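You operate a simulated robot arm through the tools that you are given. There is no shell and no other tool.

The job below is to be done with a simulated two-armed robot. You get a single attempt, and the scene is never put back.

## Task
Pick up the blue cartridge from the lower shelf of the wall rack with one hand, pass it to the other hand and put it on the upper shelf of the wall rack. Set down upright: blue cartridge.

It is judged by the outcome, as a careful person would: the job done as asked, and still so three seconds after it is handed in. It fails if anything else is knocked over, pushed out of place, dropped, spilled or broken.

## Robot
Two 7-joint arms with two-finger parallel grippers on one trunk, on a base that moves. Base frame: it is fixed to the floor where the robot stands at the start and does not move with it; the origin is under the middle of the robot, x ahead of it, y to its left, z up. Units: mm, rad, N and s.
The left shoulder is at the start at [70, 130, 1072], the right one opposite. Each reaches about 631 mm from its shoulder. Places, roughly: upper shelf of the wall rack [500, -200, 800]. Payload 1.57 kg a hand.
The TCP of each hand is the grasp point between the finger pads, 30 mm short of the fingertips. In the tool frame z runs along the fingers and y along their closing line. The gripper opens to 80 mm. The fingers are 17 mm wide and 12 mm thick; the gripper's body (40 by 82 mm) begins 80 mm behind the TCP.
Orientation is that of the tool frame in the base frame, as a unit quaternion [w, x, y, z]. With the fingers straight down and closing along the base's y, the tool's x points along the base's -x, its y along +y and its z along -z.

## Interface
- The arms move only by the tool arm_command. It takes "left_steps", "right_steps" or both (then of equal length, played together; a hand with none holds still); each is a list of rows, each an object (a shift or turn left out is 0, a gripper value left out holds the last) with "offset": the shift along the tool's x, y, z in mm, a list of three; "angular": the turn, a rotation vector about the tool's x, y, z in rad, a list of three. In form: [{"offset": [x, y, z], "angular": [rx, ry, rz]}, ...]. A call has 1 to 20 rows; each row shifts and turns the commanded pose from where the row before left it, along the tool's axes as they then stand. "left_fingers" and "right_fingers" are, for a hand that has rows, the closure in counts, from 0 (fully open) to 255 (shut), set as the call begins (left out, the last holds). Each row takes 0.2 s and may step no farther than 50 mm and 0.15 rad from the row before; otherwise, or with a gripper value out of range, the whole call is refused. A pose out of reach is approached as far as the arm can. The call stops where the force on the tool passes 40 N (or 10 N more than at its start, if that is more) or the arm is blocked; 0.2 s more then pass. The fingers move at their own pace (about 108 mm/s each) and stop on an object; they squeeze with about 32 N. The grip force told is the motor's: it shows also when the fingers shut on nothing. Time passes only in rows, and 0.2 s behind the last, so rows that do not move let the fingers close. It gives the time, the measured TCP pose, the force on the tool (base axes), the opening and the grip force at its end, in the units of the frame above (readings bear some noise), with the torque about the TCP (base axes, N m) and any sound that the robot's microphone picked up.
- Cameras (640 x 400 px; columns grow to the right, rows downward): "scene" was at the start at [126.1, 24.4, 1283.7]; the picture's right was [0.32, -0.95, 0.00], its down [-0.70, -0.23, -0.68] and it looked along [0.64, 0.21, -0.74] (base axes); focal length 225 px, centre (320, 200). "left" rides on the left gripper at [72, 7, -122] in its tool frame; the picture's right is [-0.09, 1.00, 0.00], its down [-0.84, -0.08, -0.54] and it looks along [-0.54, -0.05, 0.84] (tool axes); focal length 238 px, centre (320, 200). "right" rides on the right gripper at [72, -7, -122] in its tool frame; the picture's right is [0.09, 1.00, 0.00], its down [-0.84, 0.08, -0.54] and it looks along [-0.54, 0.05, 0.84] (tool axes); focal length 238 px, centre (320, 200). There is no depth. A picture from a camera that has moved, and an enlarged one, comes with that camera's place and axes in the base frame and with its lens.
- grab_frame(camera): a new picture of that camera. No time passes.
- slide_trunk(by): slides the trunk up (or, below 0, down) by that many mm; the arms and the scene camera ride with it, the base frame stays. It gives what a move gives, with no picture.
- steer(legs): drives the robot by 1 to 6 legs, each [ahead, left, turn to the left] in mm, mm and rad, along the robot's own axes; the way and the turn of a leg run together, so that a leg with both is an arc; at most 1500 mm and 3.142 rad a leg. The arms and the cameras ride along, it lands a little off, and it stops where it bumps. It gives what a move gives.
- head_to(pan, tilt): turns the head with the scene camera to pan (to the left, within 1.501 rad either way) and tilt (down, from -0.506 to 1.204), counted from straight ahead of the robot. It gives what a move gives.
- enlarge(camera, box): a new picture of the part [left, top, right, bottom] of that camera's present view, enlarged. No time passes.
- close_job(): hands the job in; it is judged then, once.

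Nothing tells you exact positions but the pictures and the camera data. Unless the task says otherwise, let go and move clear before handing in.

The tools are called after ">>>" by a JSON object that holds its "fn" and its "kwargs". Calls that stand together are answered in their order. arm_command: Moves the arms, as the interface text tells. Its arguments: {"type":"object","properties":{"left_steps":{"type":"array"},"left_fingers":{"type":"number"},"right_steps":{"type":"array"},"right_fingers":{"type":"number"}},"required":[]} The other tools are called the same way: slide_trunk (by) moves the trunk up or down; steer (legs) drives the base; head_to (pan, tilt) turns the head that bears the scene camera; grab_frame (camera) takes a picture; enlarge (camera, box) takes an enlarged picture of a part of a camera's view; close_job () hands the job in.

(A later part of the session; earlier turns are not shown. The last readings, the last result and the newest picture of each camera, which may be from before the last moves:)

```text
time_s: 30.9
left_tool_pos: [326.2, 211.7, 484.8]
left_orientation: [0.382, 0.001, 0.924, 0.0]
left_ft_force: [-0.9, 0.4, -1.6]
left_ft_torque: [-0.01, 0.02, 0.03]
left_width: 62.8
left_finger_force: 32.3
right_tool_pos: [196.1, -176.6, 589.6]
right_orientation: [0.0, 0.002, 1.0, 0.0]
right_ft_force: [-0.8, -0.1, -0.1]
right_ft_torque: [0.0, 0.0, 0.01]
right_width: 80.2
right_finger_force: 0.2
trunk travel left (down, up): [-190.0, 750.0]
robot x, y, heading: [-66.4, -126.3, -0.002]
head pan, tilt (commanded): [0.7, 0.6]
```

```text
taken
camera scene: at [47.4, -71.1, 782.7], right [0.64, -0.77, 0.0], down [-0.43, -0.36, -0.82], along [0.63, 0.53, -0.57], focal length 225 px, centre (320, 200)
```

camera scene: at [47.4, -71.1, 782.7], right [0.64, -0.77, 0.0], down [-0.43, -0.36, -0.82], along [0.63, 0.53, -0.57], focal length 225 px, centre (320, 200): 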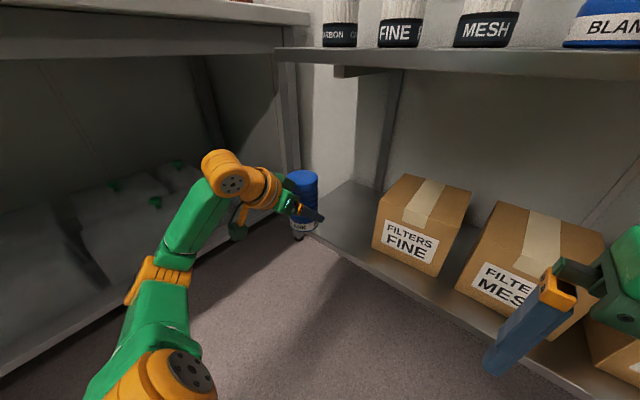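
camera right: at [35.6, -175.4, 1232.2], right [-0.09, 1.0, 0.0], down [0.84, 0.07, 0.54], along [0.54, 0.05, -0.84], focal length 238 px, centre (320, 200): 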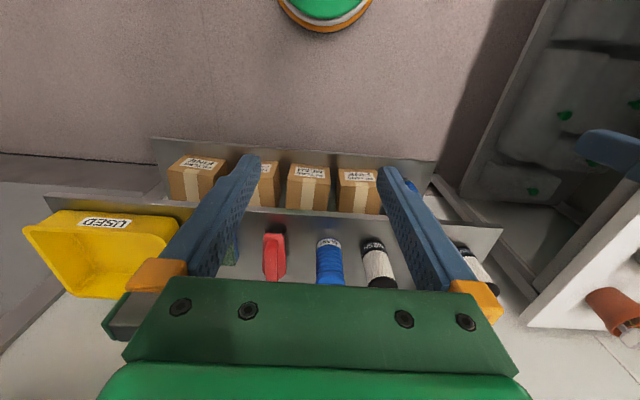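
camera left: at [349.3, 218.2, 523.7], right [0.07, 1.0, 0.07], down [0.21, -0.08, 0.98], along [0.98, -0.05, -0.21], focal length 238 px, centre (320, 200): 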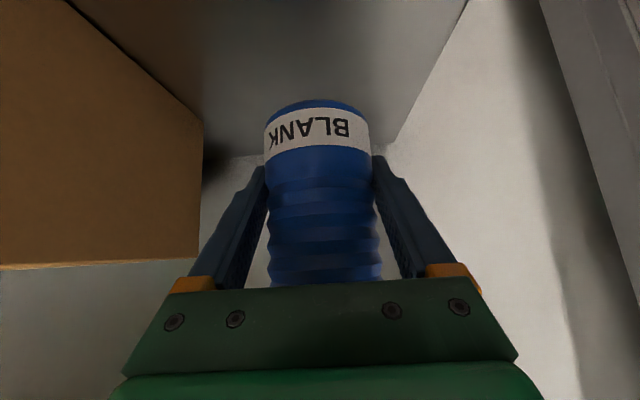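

Clear of the shelf. Driving back and slightly right into open floor for the handover.

>>> {"fn": "steer", "kwargs": {"legs": [[-300, 0, 0], [0, -70, 0]]}}

>>> {"fn": "head_to", "kwargs": {"pan": 0.3, "tilt": 0.8}}

>>> {"fn": "grab_frame", "kwargs": {"camera": "scene"}}

```text
time_s: 33.5
left_tool_pos: [27.6, 141.8, 486.2]
left_orientation: [0.383, 0.001, 0.924, 0.0]
left_ft_force: [-0.7, -0.1, -0.6]
left_ft_torque: [0.05, 0.02, 0.04]
left_width: 62.8
left_finger_force: 32.0
right_tool_pos: [-104.3, -245.1, 590.2]
right_orientation: [-0.001, 0.003, 1.0, 0.0]
right_ft_force: [0.1, 0.0, 0.0]
right_ft_torque: [0.02, 0.01, -0.02]
right_width: 79.9
right_finger_force: 0.0
trunk travel left (down, up): [-190.0, 750.0]
robot x, y, heading: [-368.1, -197.3, -0.008]
head pan, tilt (commanded): [0.7, 0.6]
```

```text
time_s: 34.4
left_tool_pos: [28.2, 143.1, 485.4]
left_orientation: [0.383, 0.001, 0.924, 0.0]
left_ft_force: [0.2, -0.2, -1.5]
left_ft_torque: [-0.02, 0.01, -0.02]
left_width: 62.8
left_finger_force: 31.8
right_tool_pos: [-102.4, -244.5, 591.1]
right_orientation: [0.0, 0.002, 1.0, -0.001]
right_ft_force: [0.0, 0.0, -0.7]
right_ft_torque: [0.01, 0.01, 0.0]
right_width: 80.2
right_finger_force: 0.1
trunk travel left (down, up): [-190.0, 750.0]
robot x, y, heading: [-367.6, -195.6, -0.008]
head pan, tilt (commanded): [0.3, 0.799]
```

```text
taken
camera scene: at [-243.3, -173.0, 765.9], right [0.29, -0.96, 0.0], down [-0.69, -0.21, -0.7], along [0.67, 0.2, -0.72], focal length 225 px, centre (320, 200)
```

scene: 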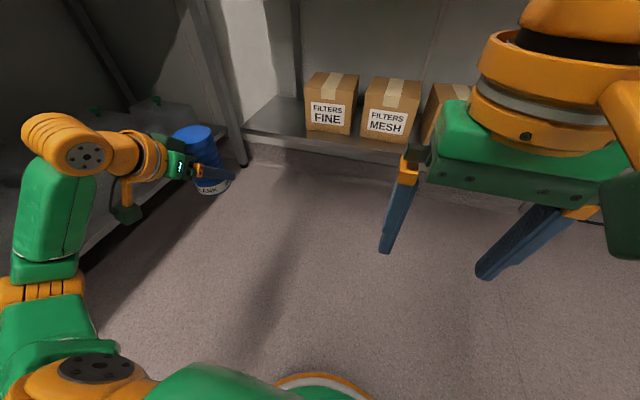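

Now I'll bring the left hand inward and begin yawing it so it comes from the left, while the right hand rises and turns so its camera faces away.

>>> {"fn": "arm_command", "kwargs": {"left_steps": [{"offset": [0, -30, 0]}, {"offset": [0, -30, 0]}, {"offset": [0, -30, 0]}, {"offset": [0, -30, 0]}, {"angular": [0.09256, 0, 0.09256]}, {"angular": [0.09256, 0, 0.09256]}, {"angular": [0.09256, 0, 0.09256]}, {"angular": [0.09256, 0, 0.09256]}, {"angular": [0.09256, 0, 0.09256]}, {"angular": [0.09256, 0, 0.09256]}], "right_steps": [{"offset": [0, 0, -15]}, {"offset": [0, 0, -15]}, {"offset": [0, 0, -15]}, {"offset": [0, 0, -15]}, {"angular": [0, 0, -0.1309]}, {"angular": [0, 0, -0.1309]}, {"angular": [0, 0, -0.1309]}, {"angular": [0, 0, -0.1309]}, {"angular": [0, 0, -0.1309]}, {"angular": [0, 0, -0.1309]}]}}

>>> {"fn": "grab_frame", "kwargs": {"camera": "scene"}}

```text
time_s: 36.6
left_tool_pos: [25.7, 22.7, 486.0]
left_orientation: [0.353, 0.356, 0.852, -0.148]
left_ft_force: [-0.8, 0.8, -0.8]
left_ft_torque: [-0.02, 0.0, 0.01]
left_width: 62.7
left_finger_force: 31.4
right_tool_pos: [-102.4, -245.7, 649.5]
right_orientation: [0.001, -0.381, 0.925, 0.001]
right_ft_force: [-0.6, -0.2, -0.2]
right_ft_torque: [0.01, 0.0, 0.0]
right_width: 80.2
right_finger_force: 0.0
trunk travel left (down, up): [-190.0, 750.0]
robot x, y, heading: [-371.6, -196.3, 0.001]
head pan, tilt (commanded): [0.3, 0.799]
```

```text
taken
camera scene: at [-243.2, -173.2, 765.8], right [0.29, -0.96, 0.0], down [-0.69, -0.21, -0.7], along [0.67, 0.2, -0.72], focal length 225 px, centre (320, 200)
```

scene: 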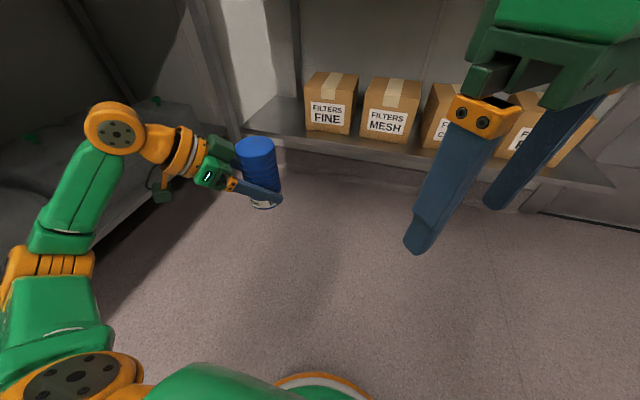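

>>> {"fn": "arm_command", "kwargs": {"left_steps": [{"angular": [0.09256, 0, 0.09256]}, {"angular": [0.09256, 0, 0.09256]}, {"angular": [0.09256, 0, 0.09256]}, {"angular": [0.09256, 0, 0.09256]}, {"angular": [0.09256, 0, 0.09256]}, {"angular": [0.09256, 0, 0.09256]}], "right_steps": [{"angular": [0, 0, -0.1309]}, {"angular": [0, 0, -0.1309]}, {"angular": [0, 0, -0.1309]}, {"angular": [0, 0, -0.1309]}, {"angular": [0, 0, -0.1309]}, {"angular": [0, 0, -0.1309]}]}}

>>> {"fn": "grab_frame", "kwargs": {"camera": "scene"}}

>>> {"fn": "grab_frame", "kwargs": {"camera": "right"}}

>>> {"fn": "grab_frame", "kwargs": {"camera": "left"}}

```text
time_s: 38.0
left_tool_pos: [26.2, 22.8, 486.5]
left_orientation: [0.27, 0.655, 0.651, -0.272]
left_ft_force: [-0.2, 0.8, -1.6]
left_ft_torque: [0.0, 0.02, 0.0]
left_width: 62.7
left_finger_force: 32.0
right_tool_pos: [-149.5, -236.1, 590.8]
right_orientation: [0.002, -0.705, 0.709, 0.0]
right_ft_force: [0.2, -1.0, -0.5]
right_ft_torque: [0.01, 0.01, -0.03]
right_width: 80.1
right_finger_force: 0.0
right hand out of reach, approached as far as the arm can: row 1, 2, 3, 4, 5, 6
trunk travel left (down, up): [-190.0, 750.0]
robot x, y, heading: [-373.1, -191.4, -0.004]
head pan, tilt (commanded): [0.3, 0.799]
```

```text
taken
camera scene: at [-243.3, -173.2, 765.8], right [0.29, -0.96, 0.0], down [-0.69, -0.21, -0.7], along [0.67, 0.2, -0.72], focal length 225 px, centre (320, 200)
```

scene: 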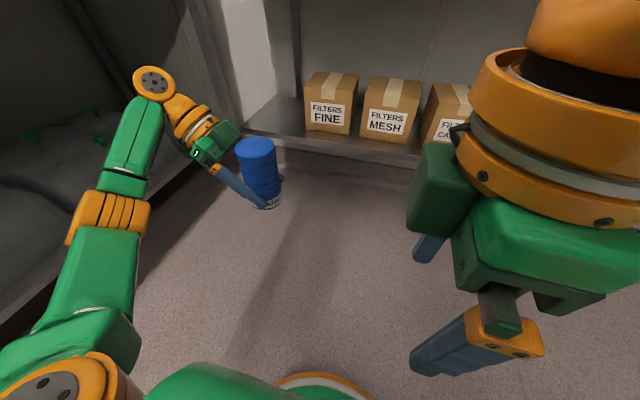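

```text
taken
camera right: at [-142.4, -307.5, 712.7], right [-1.0, -0.09, 0.0], down [-0.07, 0.84, 0.54], along [-0.05, 0.54, -0.84], focal length 238 px, centre (320, 200)
```

right: 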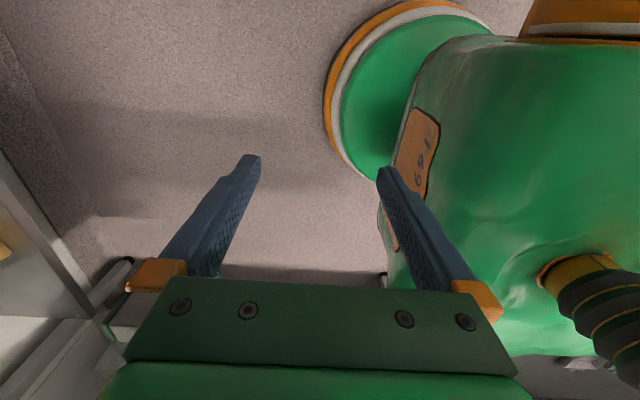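

```text
taken
camera left: at [33.8, 160.0, 523.1], right [1.0, -0.07, 0.07], down [-0.08, -0.21, 0.97], along [-0.05, -0.98, -0.21], focal length 238 px, centre (320, 200)
```

left: 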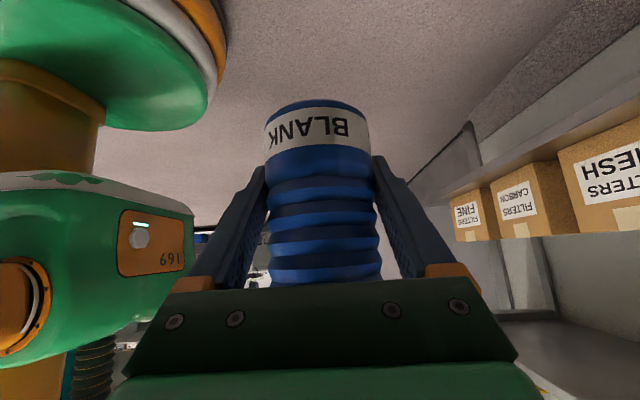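

The left yaw is done and the cartridge stays upright. The right arm was too close to the body for that yaw, so I'll move it forward away from the torso and see how it settles.

>>> {"fn": "arm_command", "kwargs": {"right_steps": [{"offset": [0, -30, 0]}, {"offset": [0, -30, 0]}, {"offset": [0, -30, 0]}, {"offset": [0, -30, 0]}]}}

>>> {"fn": "grab_frame", "kwargs": {"camera": "scene"}}

```text
time_s: 39.0
left_tool_pos: [25.8, 23.1, 486.5]
left_orientation: [0.271, 0.654, 0.652, -0.271]
left_ft_force: [-0.2, 0.4, -1.3]
left_ft_torque: [0.02, 0.01, 0.01]
left_width: 62.7
left_finger_force: 31.8
right_tool_pos: [-110.8, -222.7, 537.7]
right_orientation: [0.0, -0.706, 0.709, 0.001]
right_ft_force: [0.2, -0.2, 0.3]
right_ft_torque: [-0.02, -0.03, -0.01]
right_width: 80.1
right_finger_force: 0.1
right hand out of reach, approached as far as the arm can: row 1, 2, 3, 4
trunk travel left (down, up): [-190.0, 750.0]
robot x, y, heading: [-373.6, -195.3, -0.005]
head pan, tilt (commanded): [0.3, 0.799]
```

```text
taken
camera scene: at [-243.2, -173.1, 765.8], right [0.29, -0.96, 0.0], down [-0.69, -0.21, -0.7], along [0.67, 0.2, -0.72], focal length 225 px, centre (320, 200)
```

scene: 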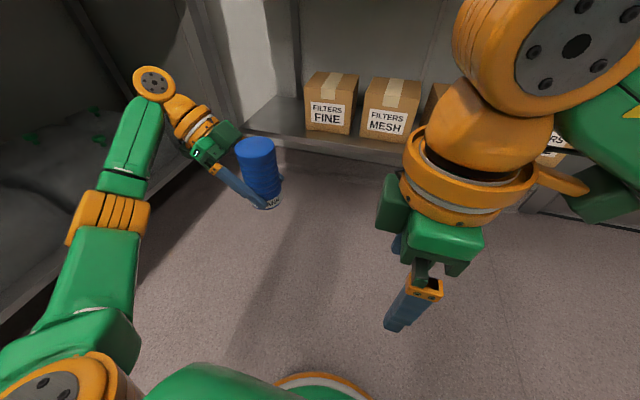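

The right wrist hits a limit at that yaw in this posture. I'll turn it back 45° while it is further forward and see whether it reaches the commanded pose there.

>>> {"fn": "arm_command", "kwargs": {"right_steps": [{"angular": [0, 0, 0.1309]}, {"angular": [0, 0, 0.1309]}, {"angular": [0, 0, 0.1309]}, {"angular": [0, 0, 0.1309]}, {"angular": [0, 0, 0.1309]}, {"angular": [0, 0, 0.1309]}]}}

>>> {"fn": "grab_frame", "kwargs": {"camera": "scene"}}

```text
time_s: 40.4
left_tool_pos: [26.3, 22.6, 486.0]
left_orientation: [0.27, 0.654, 0.653, -0.27]
left_ft_force: [0.6, 0.1, -1.3]
left_ft_torque: [-0.05, 0.03, 0.01]
left_width: 62.7
left_finger_force: 32.0
right_tool_pos: [-111.8, -221.6, 538.3]
right_orientation: [0.0, -0.379, 0.926, -0.001]
right_ft_force: [-0.3, -0.3, 0.7]
right_ft_torque: [-0.01, -0.02, 0.03]
right_width: 79.9
right_finger_force: 0.0
trunk travel left (down, up): [-190.0, 750.0]
robot x, y, heading: [-369.8, -192.1, -0.006]
head pan, tilt (commanded): [0.3, 0.799]
```

```text
taken
camera scene: at [-243.3, -173.1, 765.8], right [0.29, -0.96, 0.0], down [-0.69, -0.21, -0.7], along [0.67, 0.2, -0.72], focal length 225 px, centre (320, 200)
```

scene: 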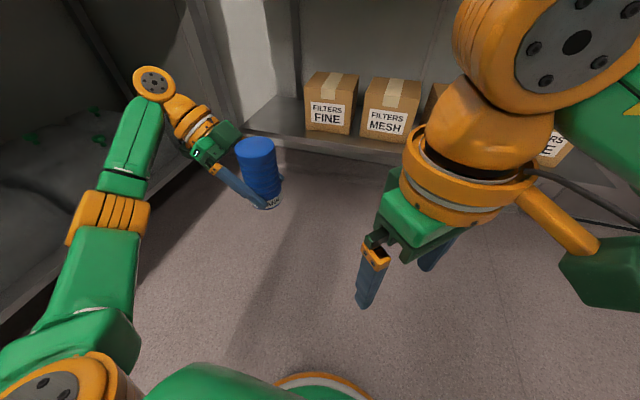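

>>> {"fn": "arm_command", "kwargs": {"right_steps": [{"offset": [-19.5, -19.5, -20]}, {"offset": [-19.5, -19.5, -20]}, {"offset": [-19.5, -19.5, -20]}, {"offset": [-19.5, -19.5, -20]}]}}

>>> {"fn": "arm_command", "kwargs": {"right_steps": [{"angular": [0, 0, -0.1309]}, {"angular": [0, 0, -0.1309]}]}}

>>> {"fn": "grab_frame", "kwargs": {"camera": "scene"}}

```text
time_s: 41.4
left_tool_pos: [25.2, 22.0, 484.4]
left_orientation: [0.27, 0.654, 0.653, -0.271]
left_ft_force: [0.6, 1.2, -1.6]
left_ft_torque: [-0.04, -0.02, -0.01]
left_width: 62.6
left_finger_force: 31.8
right_tool_pos: [-26.1, -225.5, 596.0]
right_orientation: [0.001, -0.381, 0.925, 0.0]
right_ft_force: [-1.0, 0.5, 0.6]
right_ft_torque: [0.02, 0.01, -0.01]
right_width: 79.9
right_finger_force: 0.1
right hand out of reach, approached as far as the arm can: row 4
trunk travel left (down, up): [-190.0, 750.0]
robot x, y, heading: [-367.2, -197.7, -0.004]
head pan, tilt (commanded): [0.3, 0.799]
```

```text
time_s: 42.0
left_tool_pos: [27.2, 22.0, 485.9]
left_orientation: [0.271, 0.653, 0.653, -0.27]
left_ft_force: [-0.1, -0.4, -1.4]
left_ft_torque: [0.02, 0.05, 0.02]
left_width: 62.6
left_finger_force: 31.6
right_tool_pos: [-46.3, -225.8, 579.0]
right_orientation: [0.001, -0.498, 0.867, -0.001]
right_ft_force: [0.4, 0.2, 0.6]
right_ft_torque: [0.02, 0.04, 0.04]
right_width: 79.8
right_finger_force: 0.0
right hand out of reach, approached as far as the arm can: row 1, 2
trunk travel left (down, up): [-190.0, 750.0]
robot x, y, heading: [-369.4, -194.5, -0.004]
head pan, tilt (commanded): [0.3, 0.799]
```

```text
taken
camera scene: at [-243.3, -173.2, 765.8], right [0.29, -0.96, 0.0], down [-0.69, -0.21, -0.7], along [0.67, 0.2, -0.72], focal length 225 px, centre (320, 200)
```

scene: 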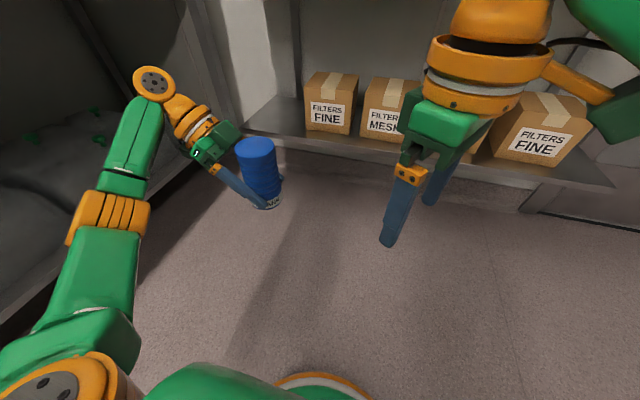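

The right arm can hold that yaw only lower and closer in, so I'll do the handover there. First I'll bring the right hand down and to the right at about 90° yaw.

>>> {"fn": "arm_command", "kwargs": {"right_steps": [{"offset": [24, -2.9, 26.75]}, {"offset": [24, -2.9, 26.75]}, {"offset": [24, -2.9, 26.75]}, {"offset": [24, -2.9, 26.75]}, {"angular": [0, 0, -0.1309]}, {"angular": [0, 0, -0.1309]}, {"angular": [0, 0, -0.1309]}, {"angular": [0, 0, -0.1309]}]}}

>>> {"fn": "grab_frame", "kwargs": {"camera": "scene"}}

```text
time_s: 43.8
left_tool_pos: [26.2, 22.6, 485.6]
left_orientation: [0.271, 0.654, 0.653, -0.271]
left_ft_force: [-0.2, 0.4, -0.7]
left_ft_torque: [-0.04, -0.01, -0.03]
left_width: 62.7
left_finger_force: 31.4
right_tool_pos: [-111.3, -300.8, 466.5]
right_orientation: [0.0, -0.706, 0.708, -0.001]
right_ft_force: [0.2, -0.2, -0.1]
right_ft_torque: [0.01, -0.03, 0.03]
right_width: 79.9
right_finger_force: 0.1
right hand out of reach, approached as far as the arm can: row 7, 8
trunk travel left (down, up): [-190.0, 750.0]
robot x, y, heading: [-372.6, -193.2, -0.006]
head pan, tilt (commanded): [0.3, 0.799]
```

```text
taken
camera scene: at [-243.3, -173.2, 765.8], right [0.29, -0.96, 0.0], down [-0.69, -0.21, -0.7], along [0.67, 0.2, -0.72], focal length 225 px, centre (320, 200)
```

scene: 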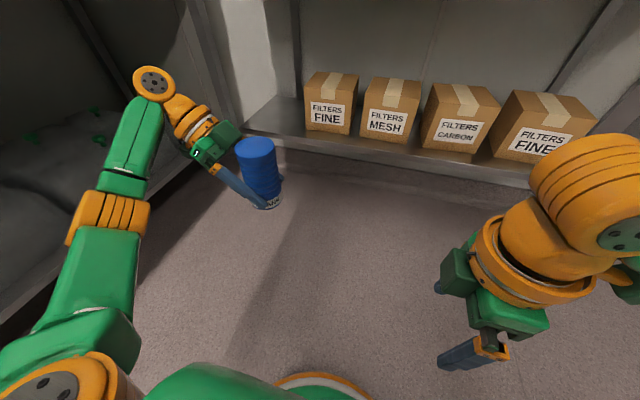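

>>> {"fn": "arm_command", "kwargs": {"right_steps": [{"offset": [-27, 0, 0]}, {"offset": [-27, -5, 0]}, {"offset": [-27, -10, 0]}, {"offset": [0, -15, 0]}]}}

>>> {"fn": "grab_frame", "kwargs": {"camera": "scene"}}

>>> {"fn": "grab_frame", "kwargs": {"camera": "right"}}

```text
time_s: 44.8
left_tool_pos: [27.2, 23.1, 485.8]
left_orientation: [0.27, 0.654, 0.653, -0.27]
left_ft_force: [-0.4, 0.0, -1.2]
left_ft_torque: [-0.01, 0.01, -0.01]
left_width: 62.5
left_finger_force: 32.0
right_tool_pos: [-86.3, -218.5, 465.9]
right_orientation: [0.0, -0.704, 0.71, -0.001]
right_ft_force: [-0.4, 0.3, 1.1]
right_ft_torque: [-0.02, -0.01, 0.01]
right_width: 79.9
right_finger_force: 0.0
right hand out of reach, approached as far as the arm can: row 4
trunk travel left (down, up): [-190.0, 750.0]
robot x, y, heading: [-371.1, -193.3, -0.004]
head pan, tilt (commanded): [0.3, 0.799]
```

```text
taken
camera scene: at [-243.3, -173.1, 765.8], right [0.29, -0.96, 0.0], down [-0.69, -0.21, -0.7], along [0.67, 0.2, -0.72], focal length 225 px, centre (320, 200)
```

scene: 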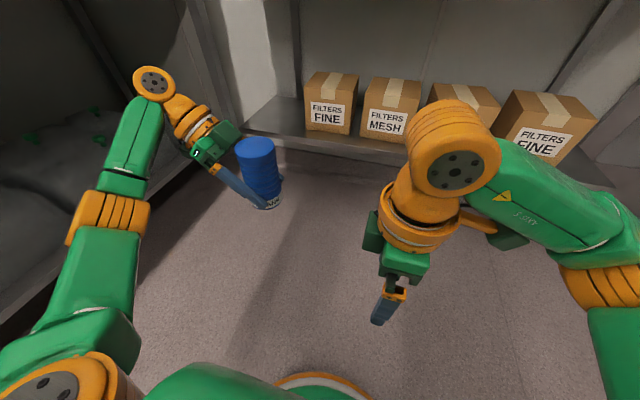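

```text
taken
camera right: at [-79.7, -290.2, 588.6], right [-1.0, -0.08, 0.0], down [-0.07, 0.84, 0.54], along [-0.04, 0.54, -0.84], focal length 238 px, centre (320, 200)
```

right: 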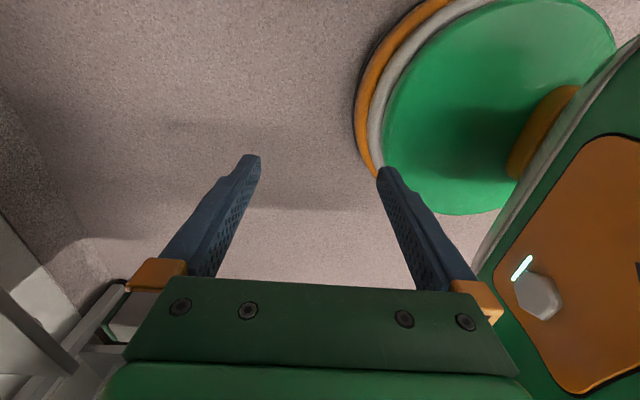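

Right hand is set at rel. height for the upper part of the cartridge. Now I'll bring the left hand with the cartridge in front of it, leaving ~60 mm gap.

>>> {"fn": "arm_command", "kwargs": {"left_steps": [{"offset": [-6.7, -18.8, 27.7]}, {"offset": [-6.7, -18.8, 27.7]}, {"offset": [-6.7, -18.8, 27.7]}, {"offset": [-6.7, -18.8, 27.7]}, {"offset": [-6.7, -18.8, 27.7]}, {"offset": [-6.7, -18.8, 27.7]}]}}

>>> {"fn": "grab_frame", "kwargs": {"camera": "scene"}}

>>> {"fn": "grab_frame", "kwargs": {"camera": "right"}}

>>> {"fn": "grab_frame", "kwargs": {"camera": "left"}}

```text
time_s: 46.2
left_tool_pos: [-86.8, -122.6, 397.1]
left_orientation: [0.272, 0.653, 0.653, -0.271]
left_ft_force: [0.5, 0.1, -1.4]
left_ft_torque: [0.01, 0.01, 0.03]
left_width: 62.5
left_finger_force: 32.0
right_tool_pos: [-87.4, -218.1, 466.7]
right_orientation: [0.001, -0.705, 0.709, 0.0]
right_ft_force: [-0.4, 0.1, -0.7]
right_ft_torque: [-0.02, 0.0, 0.02]
right_width: 80.1
right_finger_force: 0.0
trunk travel left (down, up): [-190.0, 750.0]
robot x, y, heading: [-369.1, -196.4, -0.002]
head pan, tilt (commanded): [0.3, 0.799]
```

```text
taken
camera scene: at [-243.3, -173.2, 765.9], right [0.29, -0.96, 0.0], down [-0.69, -0.21, -0.7], along [0.67, 0.2, -0.72], focal length 225 px, centre (320, 200)
```

scene: 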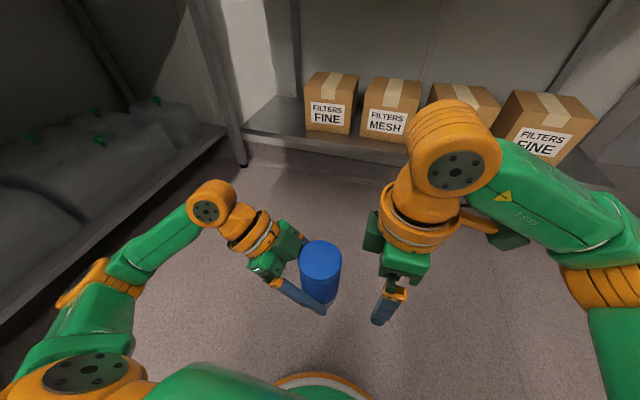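

```text
taken
camera right: at [-79.8, -290.6, 588.7], right [-1.0, -0.08, 0.0], down [-0.07, 0.84, 0.54], along [-0.04, 0.54, -0.84], focal length 238 px, centre (320, 200)
```

right: 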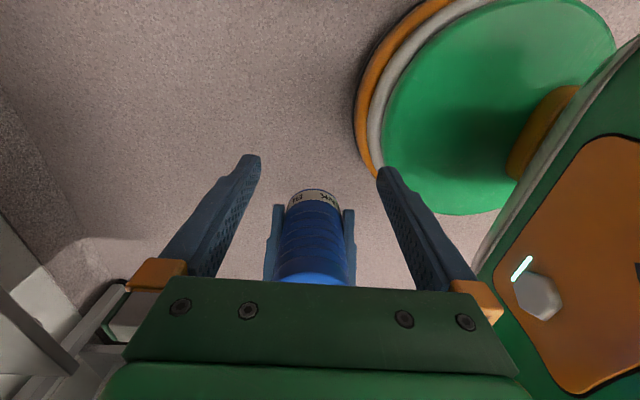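

```text
taken
camera left: at [-79.6, 14.9, 434.1], right [1.0, -0.07, 0.07], down [-0.08, -0.21, 0.98], along [-0.05, -0.98, -0.21], focal length 238 px, centre (320, 200)
```

left: 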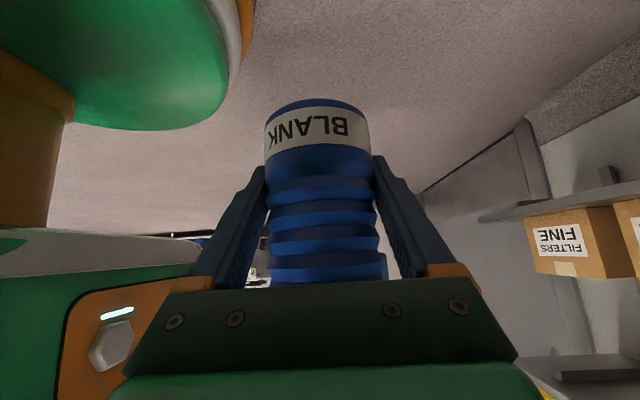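

>>> {"fn": "enlarge", "kwargs": {"camera": "scene", "box": [240, 200, 440, 340]}}

>>> {"fn": "enlarge", "kwargs": {"camera": "right", "box": [230, 150, 410, 290]}}

```text
2.86 times, centred on (340, 270) of scene
camera zoom: at [-243.3, -173.2, 765.9], right [0.29, -0.96, 0.0], down [-0.69, -0.21, -0.7], along [0.67, 0.2, -0.72], focal length 642 px, centre (263, 0)
```

zoom: 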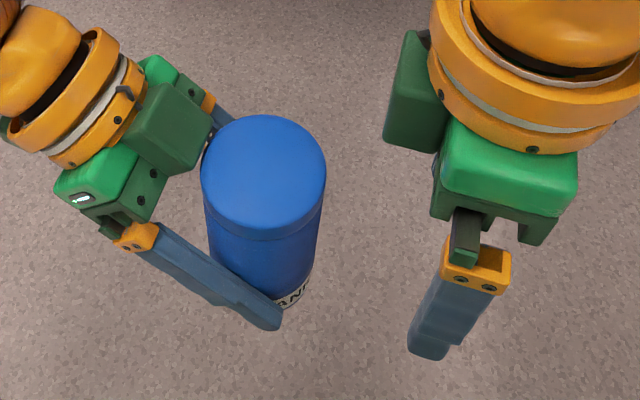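

```text
2.86 times, centred on (320, 220) of right
camera zoom: at [-79.8, -290.6, 588.7], right [-1.0, -0.08, 0.0], down [-0.07, 0.84, 0.54], along [-0.04, 0.54, -0.84], focal length 681 px, centre (320, 143)
```

zoom: 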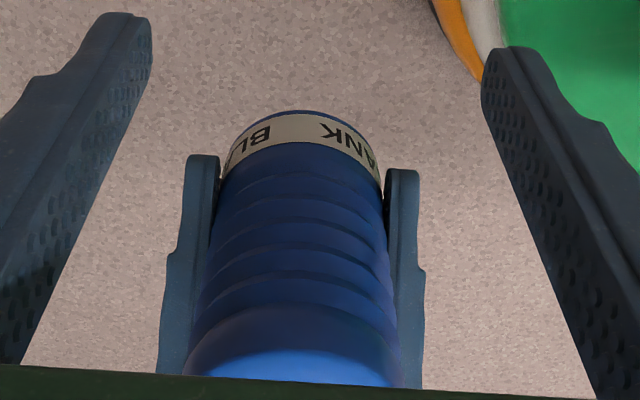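

Axes are aligned in x to within ~1 mm; the cartridge top is ≈474 and the right fingertips will clear the left fingers by ~10 mm. Moving the right hand in sideways, first 70 mm.

>>> {"fn": "arm_command", "kwargs": {"right_steps": [{"offset": [0, 0, 8]}, {"offset": [-23, 0, 0]}, {"offset": [-23, 0, 0]}, {"offset": [-23, 0, 0]}]}}

>>> {"fn": "enlarge", "kwargs": {"camera": "scene", "box": [240, 180, 440, 340]}}

>>> {"fn": "grab_frame", "kwargs": {"camera": "right"}}

>>> {"fn": "grab_frame", "kwargs": {"camera": "left"}}

```text
time_s: 47.2
left_tool_pos: [-85.8, -121.5, 398.6]
left_orientation: [0.271, 0.653, 0.653, -0.27]
left_ft_force: [-0.2, -0.1, -1.8]
left_ft_torque: [-0.01, -0.01, -0.01]
left_width: 62.4
left_finger_force: 31.4
right_tool_pos: [-89.3, -154.5, 462.8]
right_orientation: [0.0, -0.705, 0.709, -0.001]
right_ft_force: [0.0, -0.1, 0.1]
right_ft_torque: [0.0, -0.02, -0.01]
right_width: 80.1
right_finger_force: 0.1
right hand out of reach, approached as far as the arm can: row 4
trunk travel left (down, up): [-190.0, 750.0]
robot x, y, heading: [-370.1, -198.3, -0.005]
head pan, tilt (commanded): [0.3, 0.799]
```

```text
2.50 times, centred on (340, 260) of scene
camera zoom: at [-243.4, -173.2, 765.8], right [0.29, -0.96, 0.0], down [-0.69, -0.21, -0.7], along [0.67, 0.2, -0.72], focal length 562 px, centre (270, 50)
```

zoom: 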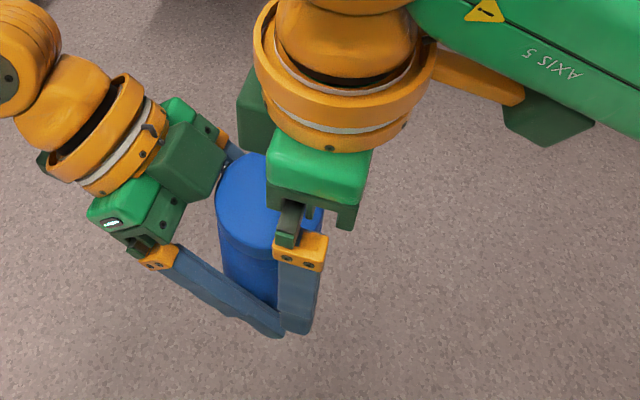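

```text
taken
camera right: at [-82.2, -227.5, 585.1], right [-1.0, -0.09, 0.0], down [-0.07, 0.84, 0.54], along [-0.04, 0.54, -0.84], focal length 238 px, centre (320, 200)
```

right: 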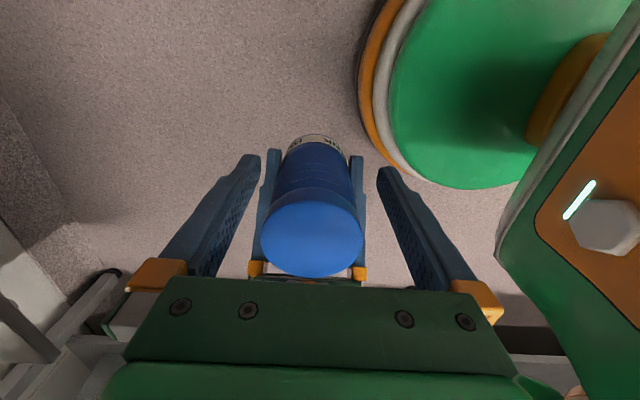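

```text
taken
camera left: at [-79.3, 15.3, 434.3], right [1.0, -0.07, 0.07], down [-0.08, -0.21, 0.97], along [-0.05, -0.98, -0.21], focal length 238 px, centre (320, 200)
```

left: 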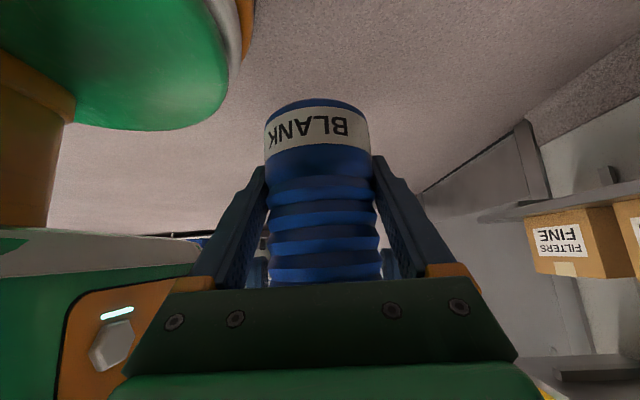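

The right arm reached its limit about 30 mm short, so I'll bring the left hand the remaining ~28 mm toward it (and up 6 mm) instead.

>>> {"fn": "arm_command", "kwargs": {"left_steps": [{"offset": [-8.1, -0.9, 5.3]}, {"offset": [-8.1, -0.9, 5.3]}, {"offset": [-8.1, -0.9, 5.3]}]}}

>>> {"fn": "enlarge", "kwargs": {"camera": "scene", "box": [240, 180, 440, 340]}}

>>> {"fn": "grab_frame", "kwargs": {"camera": "right"}}

>>> {"fn": "grab_frame", "kwargs": {"camera": "left"}}

```text
time_s: 48.0
left_tool_pos: [-89.6, -152.5, 403.7]
left_orientation: [0.271, 0.654, 0.652, -0.271]
left_ft_force: [-0.9, -0.1, -2.6]
left_ft_torque: [0.0, 0.01, -0.01]
left_width: 62.6
left_finger_force: 32.0
right_tool_pos: [-89.1, -155.3, 463.6]
right_orientation: [0.001, -0.704, 0.71, 0.001]
right_ft_force: [0.8, -0.2, 0.9]
right_ft_torque: [0.0, 0.0, -0.03]
right_width: 79.9
right_finger_force: 0.1
trunk travel left (down, up): [-190.0, 750.0]
robot x, y, heading: [-372.5, -191.5, -0.004]
head pan, tilt (commanded): [0.3, 0.799]
```

```text
2.50 times, centred on (340, 260) of scene
camera zoom: at [-243.3, -173.2, 765.8], right [0.29, -0.96, 0.0], down [-0.69, -0.21, -0.7], along [0.67, 0.2, -0.72], focal length 562 px, centre (270, 50)
```

zoom: 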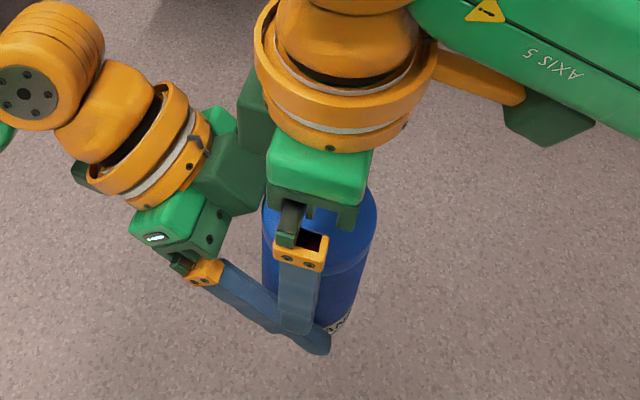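

```text
taken
camera right: at [-82.1, -227.7, 585.2], right [-1.0, -0.09, 0.0], down [-0.07, 0.84, 0.54], along [-0.05, 0.54, -0.84], focal length 238 px, centre (320, 200)
```

right: 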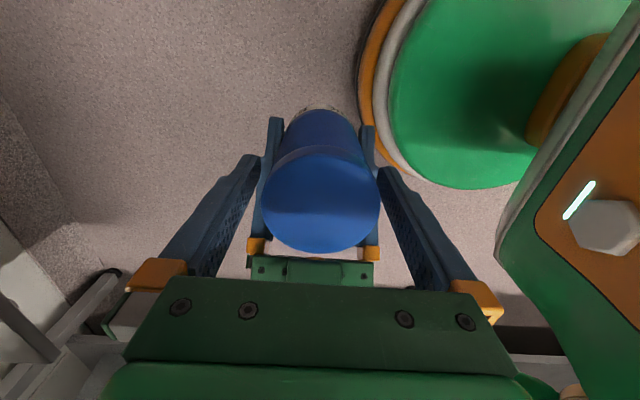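

```text
taken
camera left: at [-82.3, -14.1, 440.1], right [1.0, -0.07, 0.07], down [-0.08, -0.21, 0.97], along [-0.05, -0.98, -0.21], focal length 238 px, centre (320, 200)
```

left: 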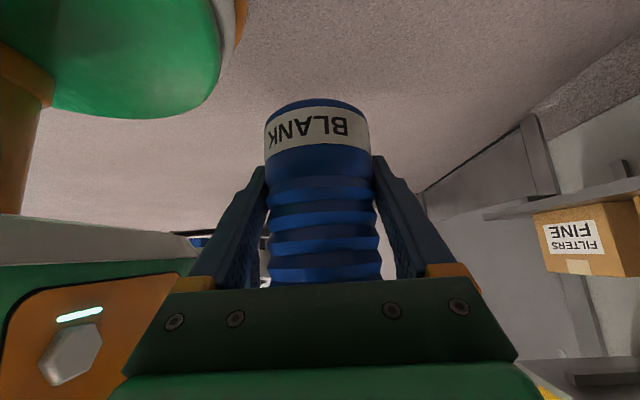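

The cartridge is centred between the right fingers, with the fingertips above the left ones. Closing the right gripper while the left still holds.

>>> {"fn": "arm_command", "kwargs": {"right_steps": [{"offset": [0, 0, 0]}, {"offset": [0, 0, 0]}, {"offset": [0, 0, 0]}, {"offset": [0, 0, 0]}], "right_fingers": 255}}

>>> {"fn": "grab_frame", "kwargs": {"camera": "right"}}

>>> {"fn": "enlarge", "kwargs": {"camera": "scene", "box": [250, 190, 390, 310]}}

```text
time_s: 49.0
left_tool_pos: [-89.4, -152.6, 403.8]
left_orientation: [0.271, 0.654, 0.653, -0.27]
left_ft_force: [5.7, -2.4, -1.4]
left_ft_torque: [0.11, 0.28, 0.02]
left_width: 62.4
left_finger_force: 31.7
right_tool_pos: [-89.7, -155.1, 462.4]
right_orientation: [0.001, -0.704, 0.71, 0.0]
right_ft_force: [-6.3, 2.0, 0.6]
right_ft_torque: [0.03, 0.08, 0.01]
right_width: 62.5
right_finger_force: 32.2
trunk travel left (down, up): [-190.0, 750.0]
robot x, y, heading: [-374.0, -196.5, -0.004]
head pan, tilt (commanded): [0.3, 0.799]
```

```text
taken
camera right: at [-82.2, -227.6, 585.1], right [-1.0, -0.09, 0.0], down [-0.07, 0.84, 0.54], along [-0.05, 0.54, -0.84], focal length 238 px, centre (320, 200)
```

right: 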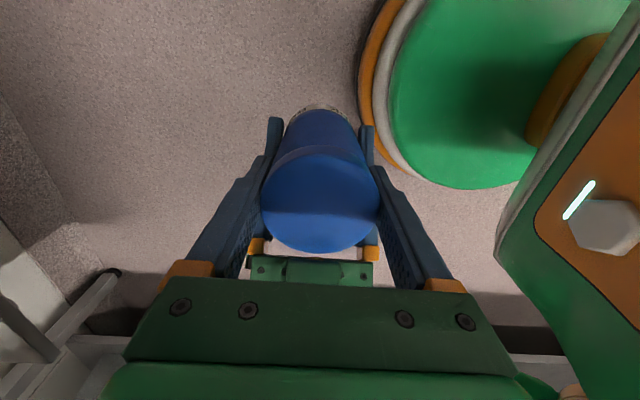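

```text
3.33 times, centred on (320, 250) of scene
camera zoom: at [-243.3, -173.2, 765.8], right [0.29, -0.96, 0.0], down [-0.69, -0.21, -0.7], along [0.67, 0.2, -0.72], focal length 749 px, centre (320, 33)
```

zoom: 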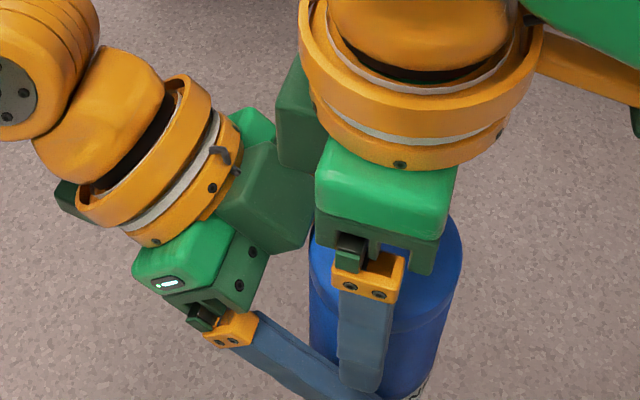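

Both hands hold it (62.5 mm each). Now I'll open the left gripper and check the cartridge stays put in the right hand.

>>> {"fn": "arm_command", "kwargs": {"left_steps": [{"offset": [0, 0, 0]}, {"offset": [0, 0, 0]}, {"offset": [0, 0, 0]}], "left_fingers": 0}}

>>> {"fn": "grab_frame", "kwargs": {"camera": "right"}}

>>> {"fn": "grab_frame", "kwargs": {"camera": "left"}}

```text
time_s: 49.8
left_tool_pos: [-89.4, -150.1, 402.6]
left_orientation: [0.271, 0.654, 0.653, -0.27]
left_ft_force: [0.2, 0.8, 0.1]
left_ft_torque: [0.02, 0.0, 0.0]
left_width: 80.0
left_finger_force: 0.0
right_tool_pos: [-89.1, -155.2, 463.0]
right_orientation: [0.002, -0.705, 0.709, 0.0]
right_ft_force: [0.5, 0.1, -0.7]
right_ft_torque: [0.02, 0.0, 0.01]
right_width: 62.5
right_finger_force: 31.9
trunk travel left (down, up): [-190.0, 750.0]
robot x, y, heading: [-372.8, -194.9, -0.005]
head pan, tilt (commanded): [0.3, 0.799]
```

```text
taken
camera right: at [-82.1, -227.7, 585.2], right [-1.0, -0.09, 0.0], down [-0.07, 0.84, 0.54], along [-0.05, 0.54, -0.84], focal length 238 px, centre (320, 200)
```

right: 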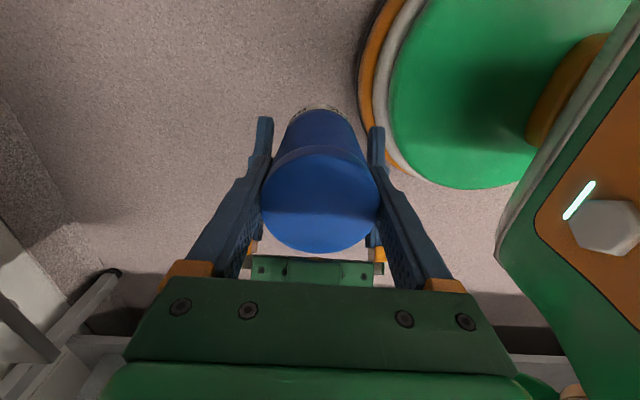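

```text
taken
camera left: at [-82.2, -13.9, 440.1], right [1.0, -0.07, 0.07], down [-0.08, -0.21, 0.97], along [-0.05, -0.98, -0.21], focal length 238 px, centre (320, 200)
```

left: 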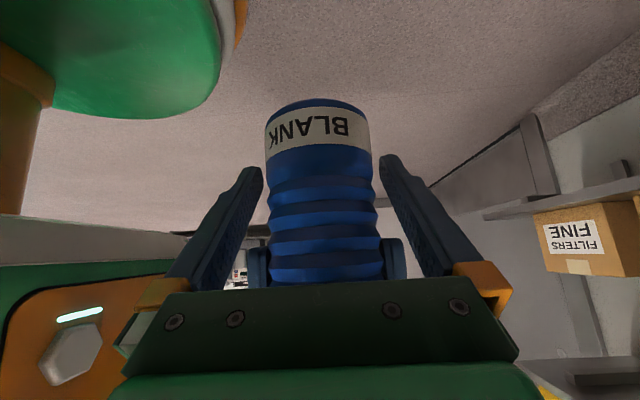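

The cartridge hangs upright in the right hand alone. Backing the left hand away horizontally to the left.

>>> {"fn": "arm_command", "kwargs": {"left_steps": [{"offset": [10.6, 0, -10.6]}, {"offset": [21.2, 0, -21.2]}, {"offset": [28, 0, -28]}, {"offset": [28, 0, -28]}, {"offset": [28, 0, -28]}]}}

>>> {"fn": "grab_frame", "kwargs": {"camera": "scene"}}

>>> {"fn": "grab_frame", "kwargs": {"camera": "left"}}

```text
time_s: 51.0
left_tool_pos: [-89.7, 11.3, 401.7]
left_orientation: [0.27, 0.655, 0.652, -0.271]
left_ft_force: [-0.4, 0.9, -0.2]
left_ft_torque: [0.03, 0.04, 0.0]
left_width: 80.1
left_finger_force: 0.0
right_tool_pos: [-90.0, -154.4, 463.8]
right_orientation: [0.001, -0.704, 0.71, -0.001]
right_ft_force: [0.1, 0.1, -0.5]
right_ft_torque: [0.04, -0.02, -0.01]
right_width: 62.5
right_finger_force: 31.8
trunk travel left (down, up): [-190.0, 750.0]
robot x, y, heading: [-370.5, -198.0, -0.007]
head pan, tilt (commanded): [0.3, 0.799]
```

```text
taken
camera scene: at [-243.3, -173.1, 765.8], right [0.29, -0.96, 0.0], down [-0.69, -0.21, -0.7], along [0.67, 0.2, -0.72], focal length 225 px, centre (320, 200)
```

scene: 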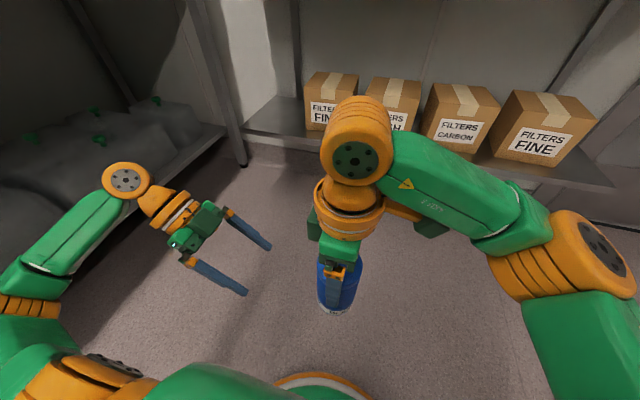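

```text
taken
camera left: at [-82.1, 149.1, 439.4], right [1.0, -0.07, 0.07], down [-0.08, -0.21, 0.97], along [-0.05, -0.98, -0.21], focal length 238 px, centre (320, 200)
```

left: 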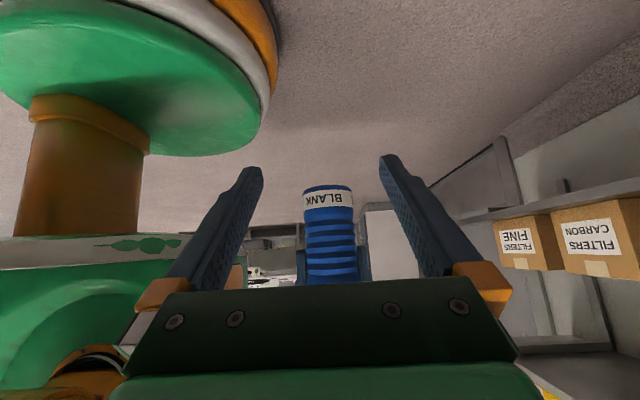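

Handover complete. I'll turn the right hand back toward its nominal yaw while moving it a little forward and to the right, then raise the trunk.

>>> {"fn": "arm_command", "kwargs": {"right_steps": [{"offset": [10, 0, 0], "angular": [0, 0, 0.13]}, {"offset": [10, 0, 0], "angular": [0, 0, 0.13]}, {"offset": [10, 0, 0], "angular": [0, 0, 0.13]}, {"offset": [10, 0, 0], "angular": [0, 0, 0.13]}, {"angular": [0, 0, 0.13]}, {"angular": [0, 0, 0.13]}, {"angular": [0, 0, 0.13]}, {"angular": [0, 0, 0.13]}]}}

>>> {"fn": "grab_frame", "kwargs": {"camera": "scene"}}

```text
time_s: 52.8
left_tool_pos: [-88.9, 11.3, 402.3]
left_orientation: [0.271, 0.654, 0.653, -0.27]
left_ft_force: [0.5, 0.0, 0.1]
left_ft_torque: [-0.03, -0.02, -0.01]
left_width: 79.7
left_finger_force: 0.0
right_tool_pos: [-96.8, -193.5, 463.1]
right_orientation: [0.0, -0.258, 0.966, 0.0]
right_ft_force: [-0.6, 0.6, -0.5]
right_ft_torque: [-0.01, -0.03, -0.01]
right_width: 62.7
right_finger_force: 31.7
trunk travel left (down, up): [-190.0, 750.0]
robot x, y, heading: [-370.6, -194.1, -0.008]
head pan, tilt (commanded): [0.3, 0.799]
```

```text
taken
camera scene: at [-243.4, -173.2, 765.8], right [0.29, -0.96, 0.0], down [-0.69, -0.21, -0.7], along [0.67, 0.2, -0.72], focal length 225 px, centre (320, 200)
```

scene: 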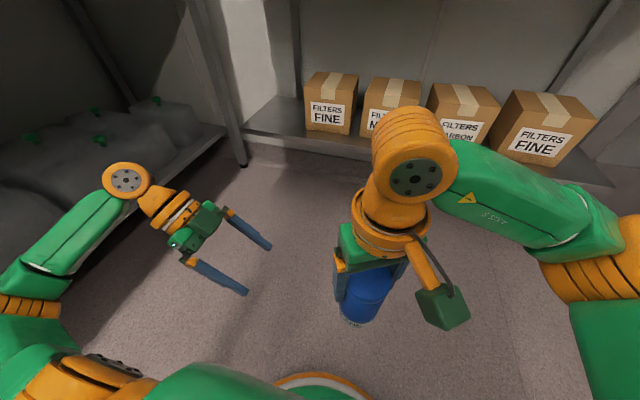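

>>> {"fn": "arm_command", "kwargs": {"right_steps": [{"angular": [0, 0, 0.1305]}, {"angular": [0, 0, 0.1305]}, {"angular": [0, 0, 0.1305]}, {"angular": [0, 0, 0.1305]}, {"offset": [-20, -10, -10]}, {"offset": [-25, -10, -15]}, {"offset": [-25, -10, -15]}]}}

>>> {"fn": "slide_trunk", "kwargs": {"by": 400}}

>>> {"fn": "head_to", "kwargs": {"pan": 0.3, "tilt": 0.45}}

>>> {"fn": "grab_frame", "kwargs": {"camera": "scene"}}

```text
time_s: 54.4
left_tool_pos: [-87.6, 11.3, 400.8]
left_orientation: [0.27, 0.654, 0.653, -0.271]
left_ft_force: [0.8, 0.4, 0.8]
left_ft_torque: [0.03, 0.01, 0.02]
left_width: 80.1
left_finger_force: 0.0
right_tool_pos: [-27.3, -221.0, 503.6]
right_orientation: [-0.001, -0.001, 1.0, 0.001]
right_ft_force: [0.0, 0.5, -1.4]
right_ft_torque: [0.01, 0.0, 0.01]
right_width: 62.6
right_finger_force: 31.9
trunk travel left (down, up): [-190.0, 750.0]
robot x, y, heading: [-369.9, -194.8, -0.008]
head pan, tilt (commanded): [0.3, 0.799]
```

```text
time_s: 58.2
left_tool_pos: [-87.9, 11.1, 802.3]
left_orientation: [0.27, 0.654, 0.652, -0.272]
left_ft_force: [-0.5, 0.7, -0.3]
left_ft_torque: [0.01, 0.02, -0.03]
left_width: 79.9
left_finger_force: 0.0
right_tool_pos: [-26.2, -222.6, 904.6]
right_orientation: [-0.001, -0.002, 1.0, 0.0]
right_ft_force: [0.7, -0.3, -1.1]
right_ft_torque: [0.02, 0.01, 0.01]
right_width: 62.3
right_finger_force: 31.4
trunk travel left (down, up): [-590.0, 350.0]
robot x, y, heading: [-371.5, -195.2, -0.006]
head pan, tilt (commanded): [0.3, 0.799]
```

```text
time_s: 59.0
left_tool_pos: [-89.1, 11.5, 802.6]
left_orientation: [0.27, 0.654, 0.653, -0.27]
left_ft_force: [0.2, -0.6, 0.5]
left_ft_torque: [-0.02, 0.0, 0.0]
left_width: 80.0
left_finger_force: 0.0
right_tool_pos: [-25.2, -223.3, 903.4]
right_orientation: [0.0, -0.002, 1.0, 0.0]
right_ft_force: [1.1, 0.1, -2.1]
right_ft_torque: [0.01, 0.01, -0.02]
right_width: 62.4
right_finger_force: 32.1
trunk travel left (down, up): [-590.0, 350.0]
robot x, y, heading: [-370.9, -194.8, -0.006]
head pan, tilt (commanded): [0.3, 0.45]
```

```text
taken
camera scene: at [-232.4, -170.0, 1196.2], right [0.29, -0.96, 0.0], down [-0.42, -0.13, -0.9], along [0.86, 0.26, -0.44], focal length 225 px, centre (320, 200)
```

scene: 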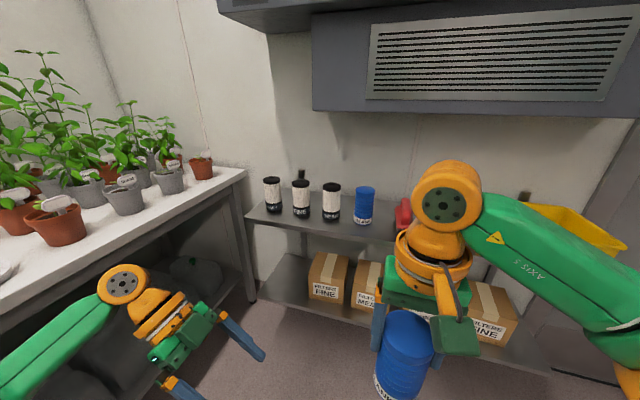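

Now I'll measure the upper shelf and its items precisely from here.

>>> {"fn": "enlarge", "kwargs": {"camera": "scene", "box": [235, 150, 415, 270]}}

>>> {"fn": "enlarge", "kwargs": {"camera": "scene", "box": [220, 0, 460, 150]}}

>>> {"fn": "head_to", "kwargs": {"pan": 0.3, "tilt": 0.3}}

>>> {"fn": "slide_trunk", "kwargs": {"by": 160}}

>>> {"fn": "head_to", "kwargs": {"pan": 0.3, "tilt": 0.6}}

>>> {"fn": "enlarge", "kwargs": {"camera": "scene", "box": [235, 140, 415, 260]}}

>>> {"fn": "grab_frame", "kwargs": {"camera": "scene"}}

```text
3.33 times, centred on (325, 210) of scene
camera zoom: at [-232.4, -170.0, 1196.2], right [0.29, -0.96, 0.0], down [-0.42, -0.13, -0.9], along [0.86, 0.26, -0.44], focal length 749 px, centre (303, 167)
```

zoom: 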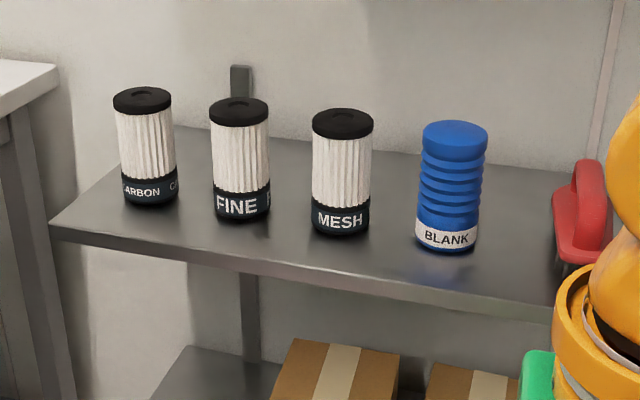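

```text
2.67 times, centred on (340, 75) of scene
camera zoom: at [-232.4, -170.0, 1196.2], right [0.29, -0.96, 0.0], down [-0.42, -0.13, -0.9], along [0.86, 0.26, -0.44], focal length 599 px, centre (267, 533)
```

zoom: 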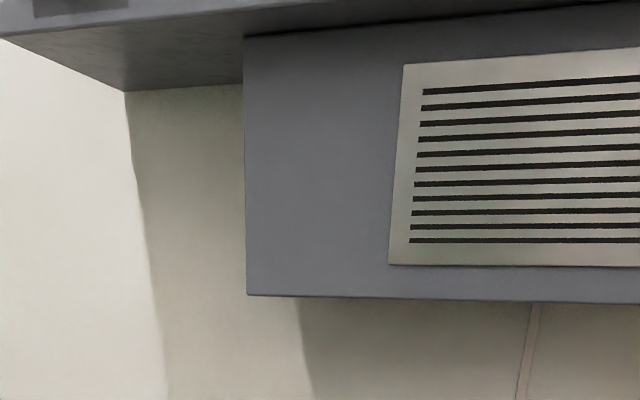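

```text
time_s: 59.7
left_tool_pos: [-88.3, 11.1, 802.3]
left_orientation: [0.27, 0.654, 0.653, -0.271]
left_ft_force: [0.2, -0.3, -0.1]
left_ft_torque: [-0.02, 0.02, -0.01]
left_width: 80.0
left_finger_force: 0.1
right_tool_pos: [-27.7, -224.1, 902.9]
right_orientation: [0.001, -0.002, 1.0, 0.0]
right_ft_force: [0.0, -0.2, -1.3]
right_ft_torque: [0.03, 0.0, -0.03]
right_width: 62.3
right_finger_force: 32.4
trunk travel left (down, up): [-590.0, 350.0]
robot x, y, heading: [-371.4, -194.1, -0.006]
head pan, tilt (commanded): [0.3, 0.3]
```

```text
time_s: 61.6
left_tool_pos: [-88.1, 12.5, 962.4]
left_orientation: [0.271, 0.653, 0.653, -0.271]
left_ft_force: [-0.2, -0.1, -0.5]
left_ft_torque: [-0.01, -0.01, 0.02]
left_width: 80.0
left_finger_force: 0.1
right_tool_pos: [-26.6, -223.4, 1063.8]
right_orientation: [0.0, -0.002, 1.0, 0.001]
right_ft_force: [0.0, 0.0, -0.5]
right_ft_torque: [0.01, 0.0, 0.01]
right_width: 62.4
right_finger_force: 32.0
trunk travel left (down, up): [-750.0, 190.0]
robot x, y, heading: [-372.1, -198.0, -0.008]
head pan, tilt (commanded): [0.3, 0.3]
```

```text
time_s: 62.4
left_tool_pos: [-89.2, 11.3, 961.6]
left_orientation: [0.272, 0.653, 0.653, -0.271]
left_ft_force: [-0.1, -0.3, -0.4]
left_ft_torque: [0.0, 0.04, 0.0]
left_width: 80.0
left_finger_force: 0.1
right_tool_pos: [-27.1, -223.9, 1063.3]
right_orientation: [0.0, -0.002, 1.0, 0.0]
right_ft_force: [0.2, -0.5, -2.1]
right_ft_torque: [0.0, 0.01, 0.02]
right_width: 62.2
right_finger_force: 32.1
trunk travel left (down, up): [-750.0, 190.0]
robot x, y, heading: [-371.5, -195.7, -0.007]
head pan, tilt (commanded): [0.3, 0.6]
```

```text
3.33 times, centred on (325, 200) of scene
camera zoom: at [-235.7, -170.9, 1342.8], right [0.29, -0.96, 0.0], down [-0.54, -0.16, -0.83], along [0.79, 0.24, -0.56], focal length 749 px, centre (303, 200)
```

zoom: 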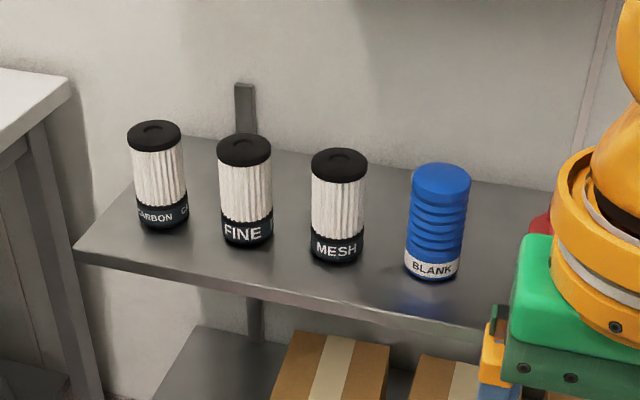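

```text
taken
camera scene: at [-235.7, -170.9, 1342.8], right [0.29, -0.96, 0.0], down [-0.54, -0.16, -0.83], along [0.79, 0.24, -0.56], focal length 225 px, centre (320, 200)
```

scene: 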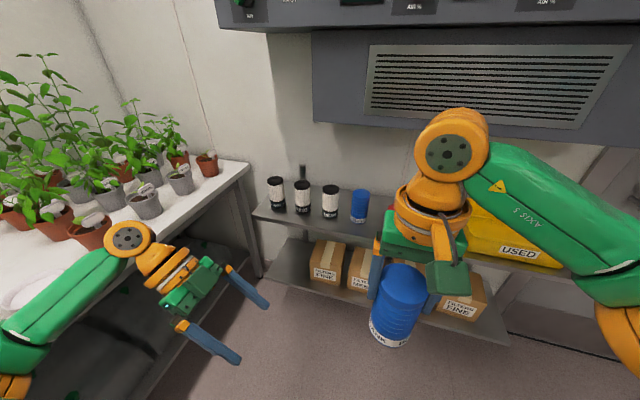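

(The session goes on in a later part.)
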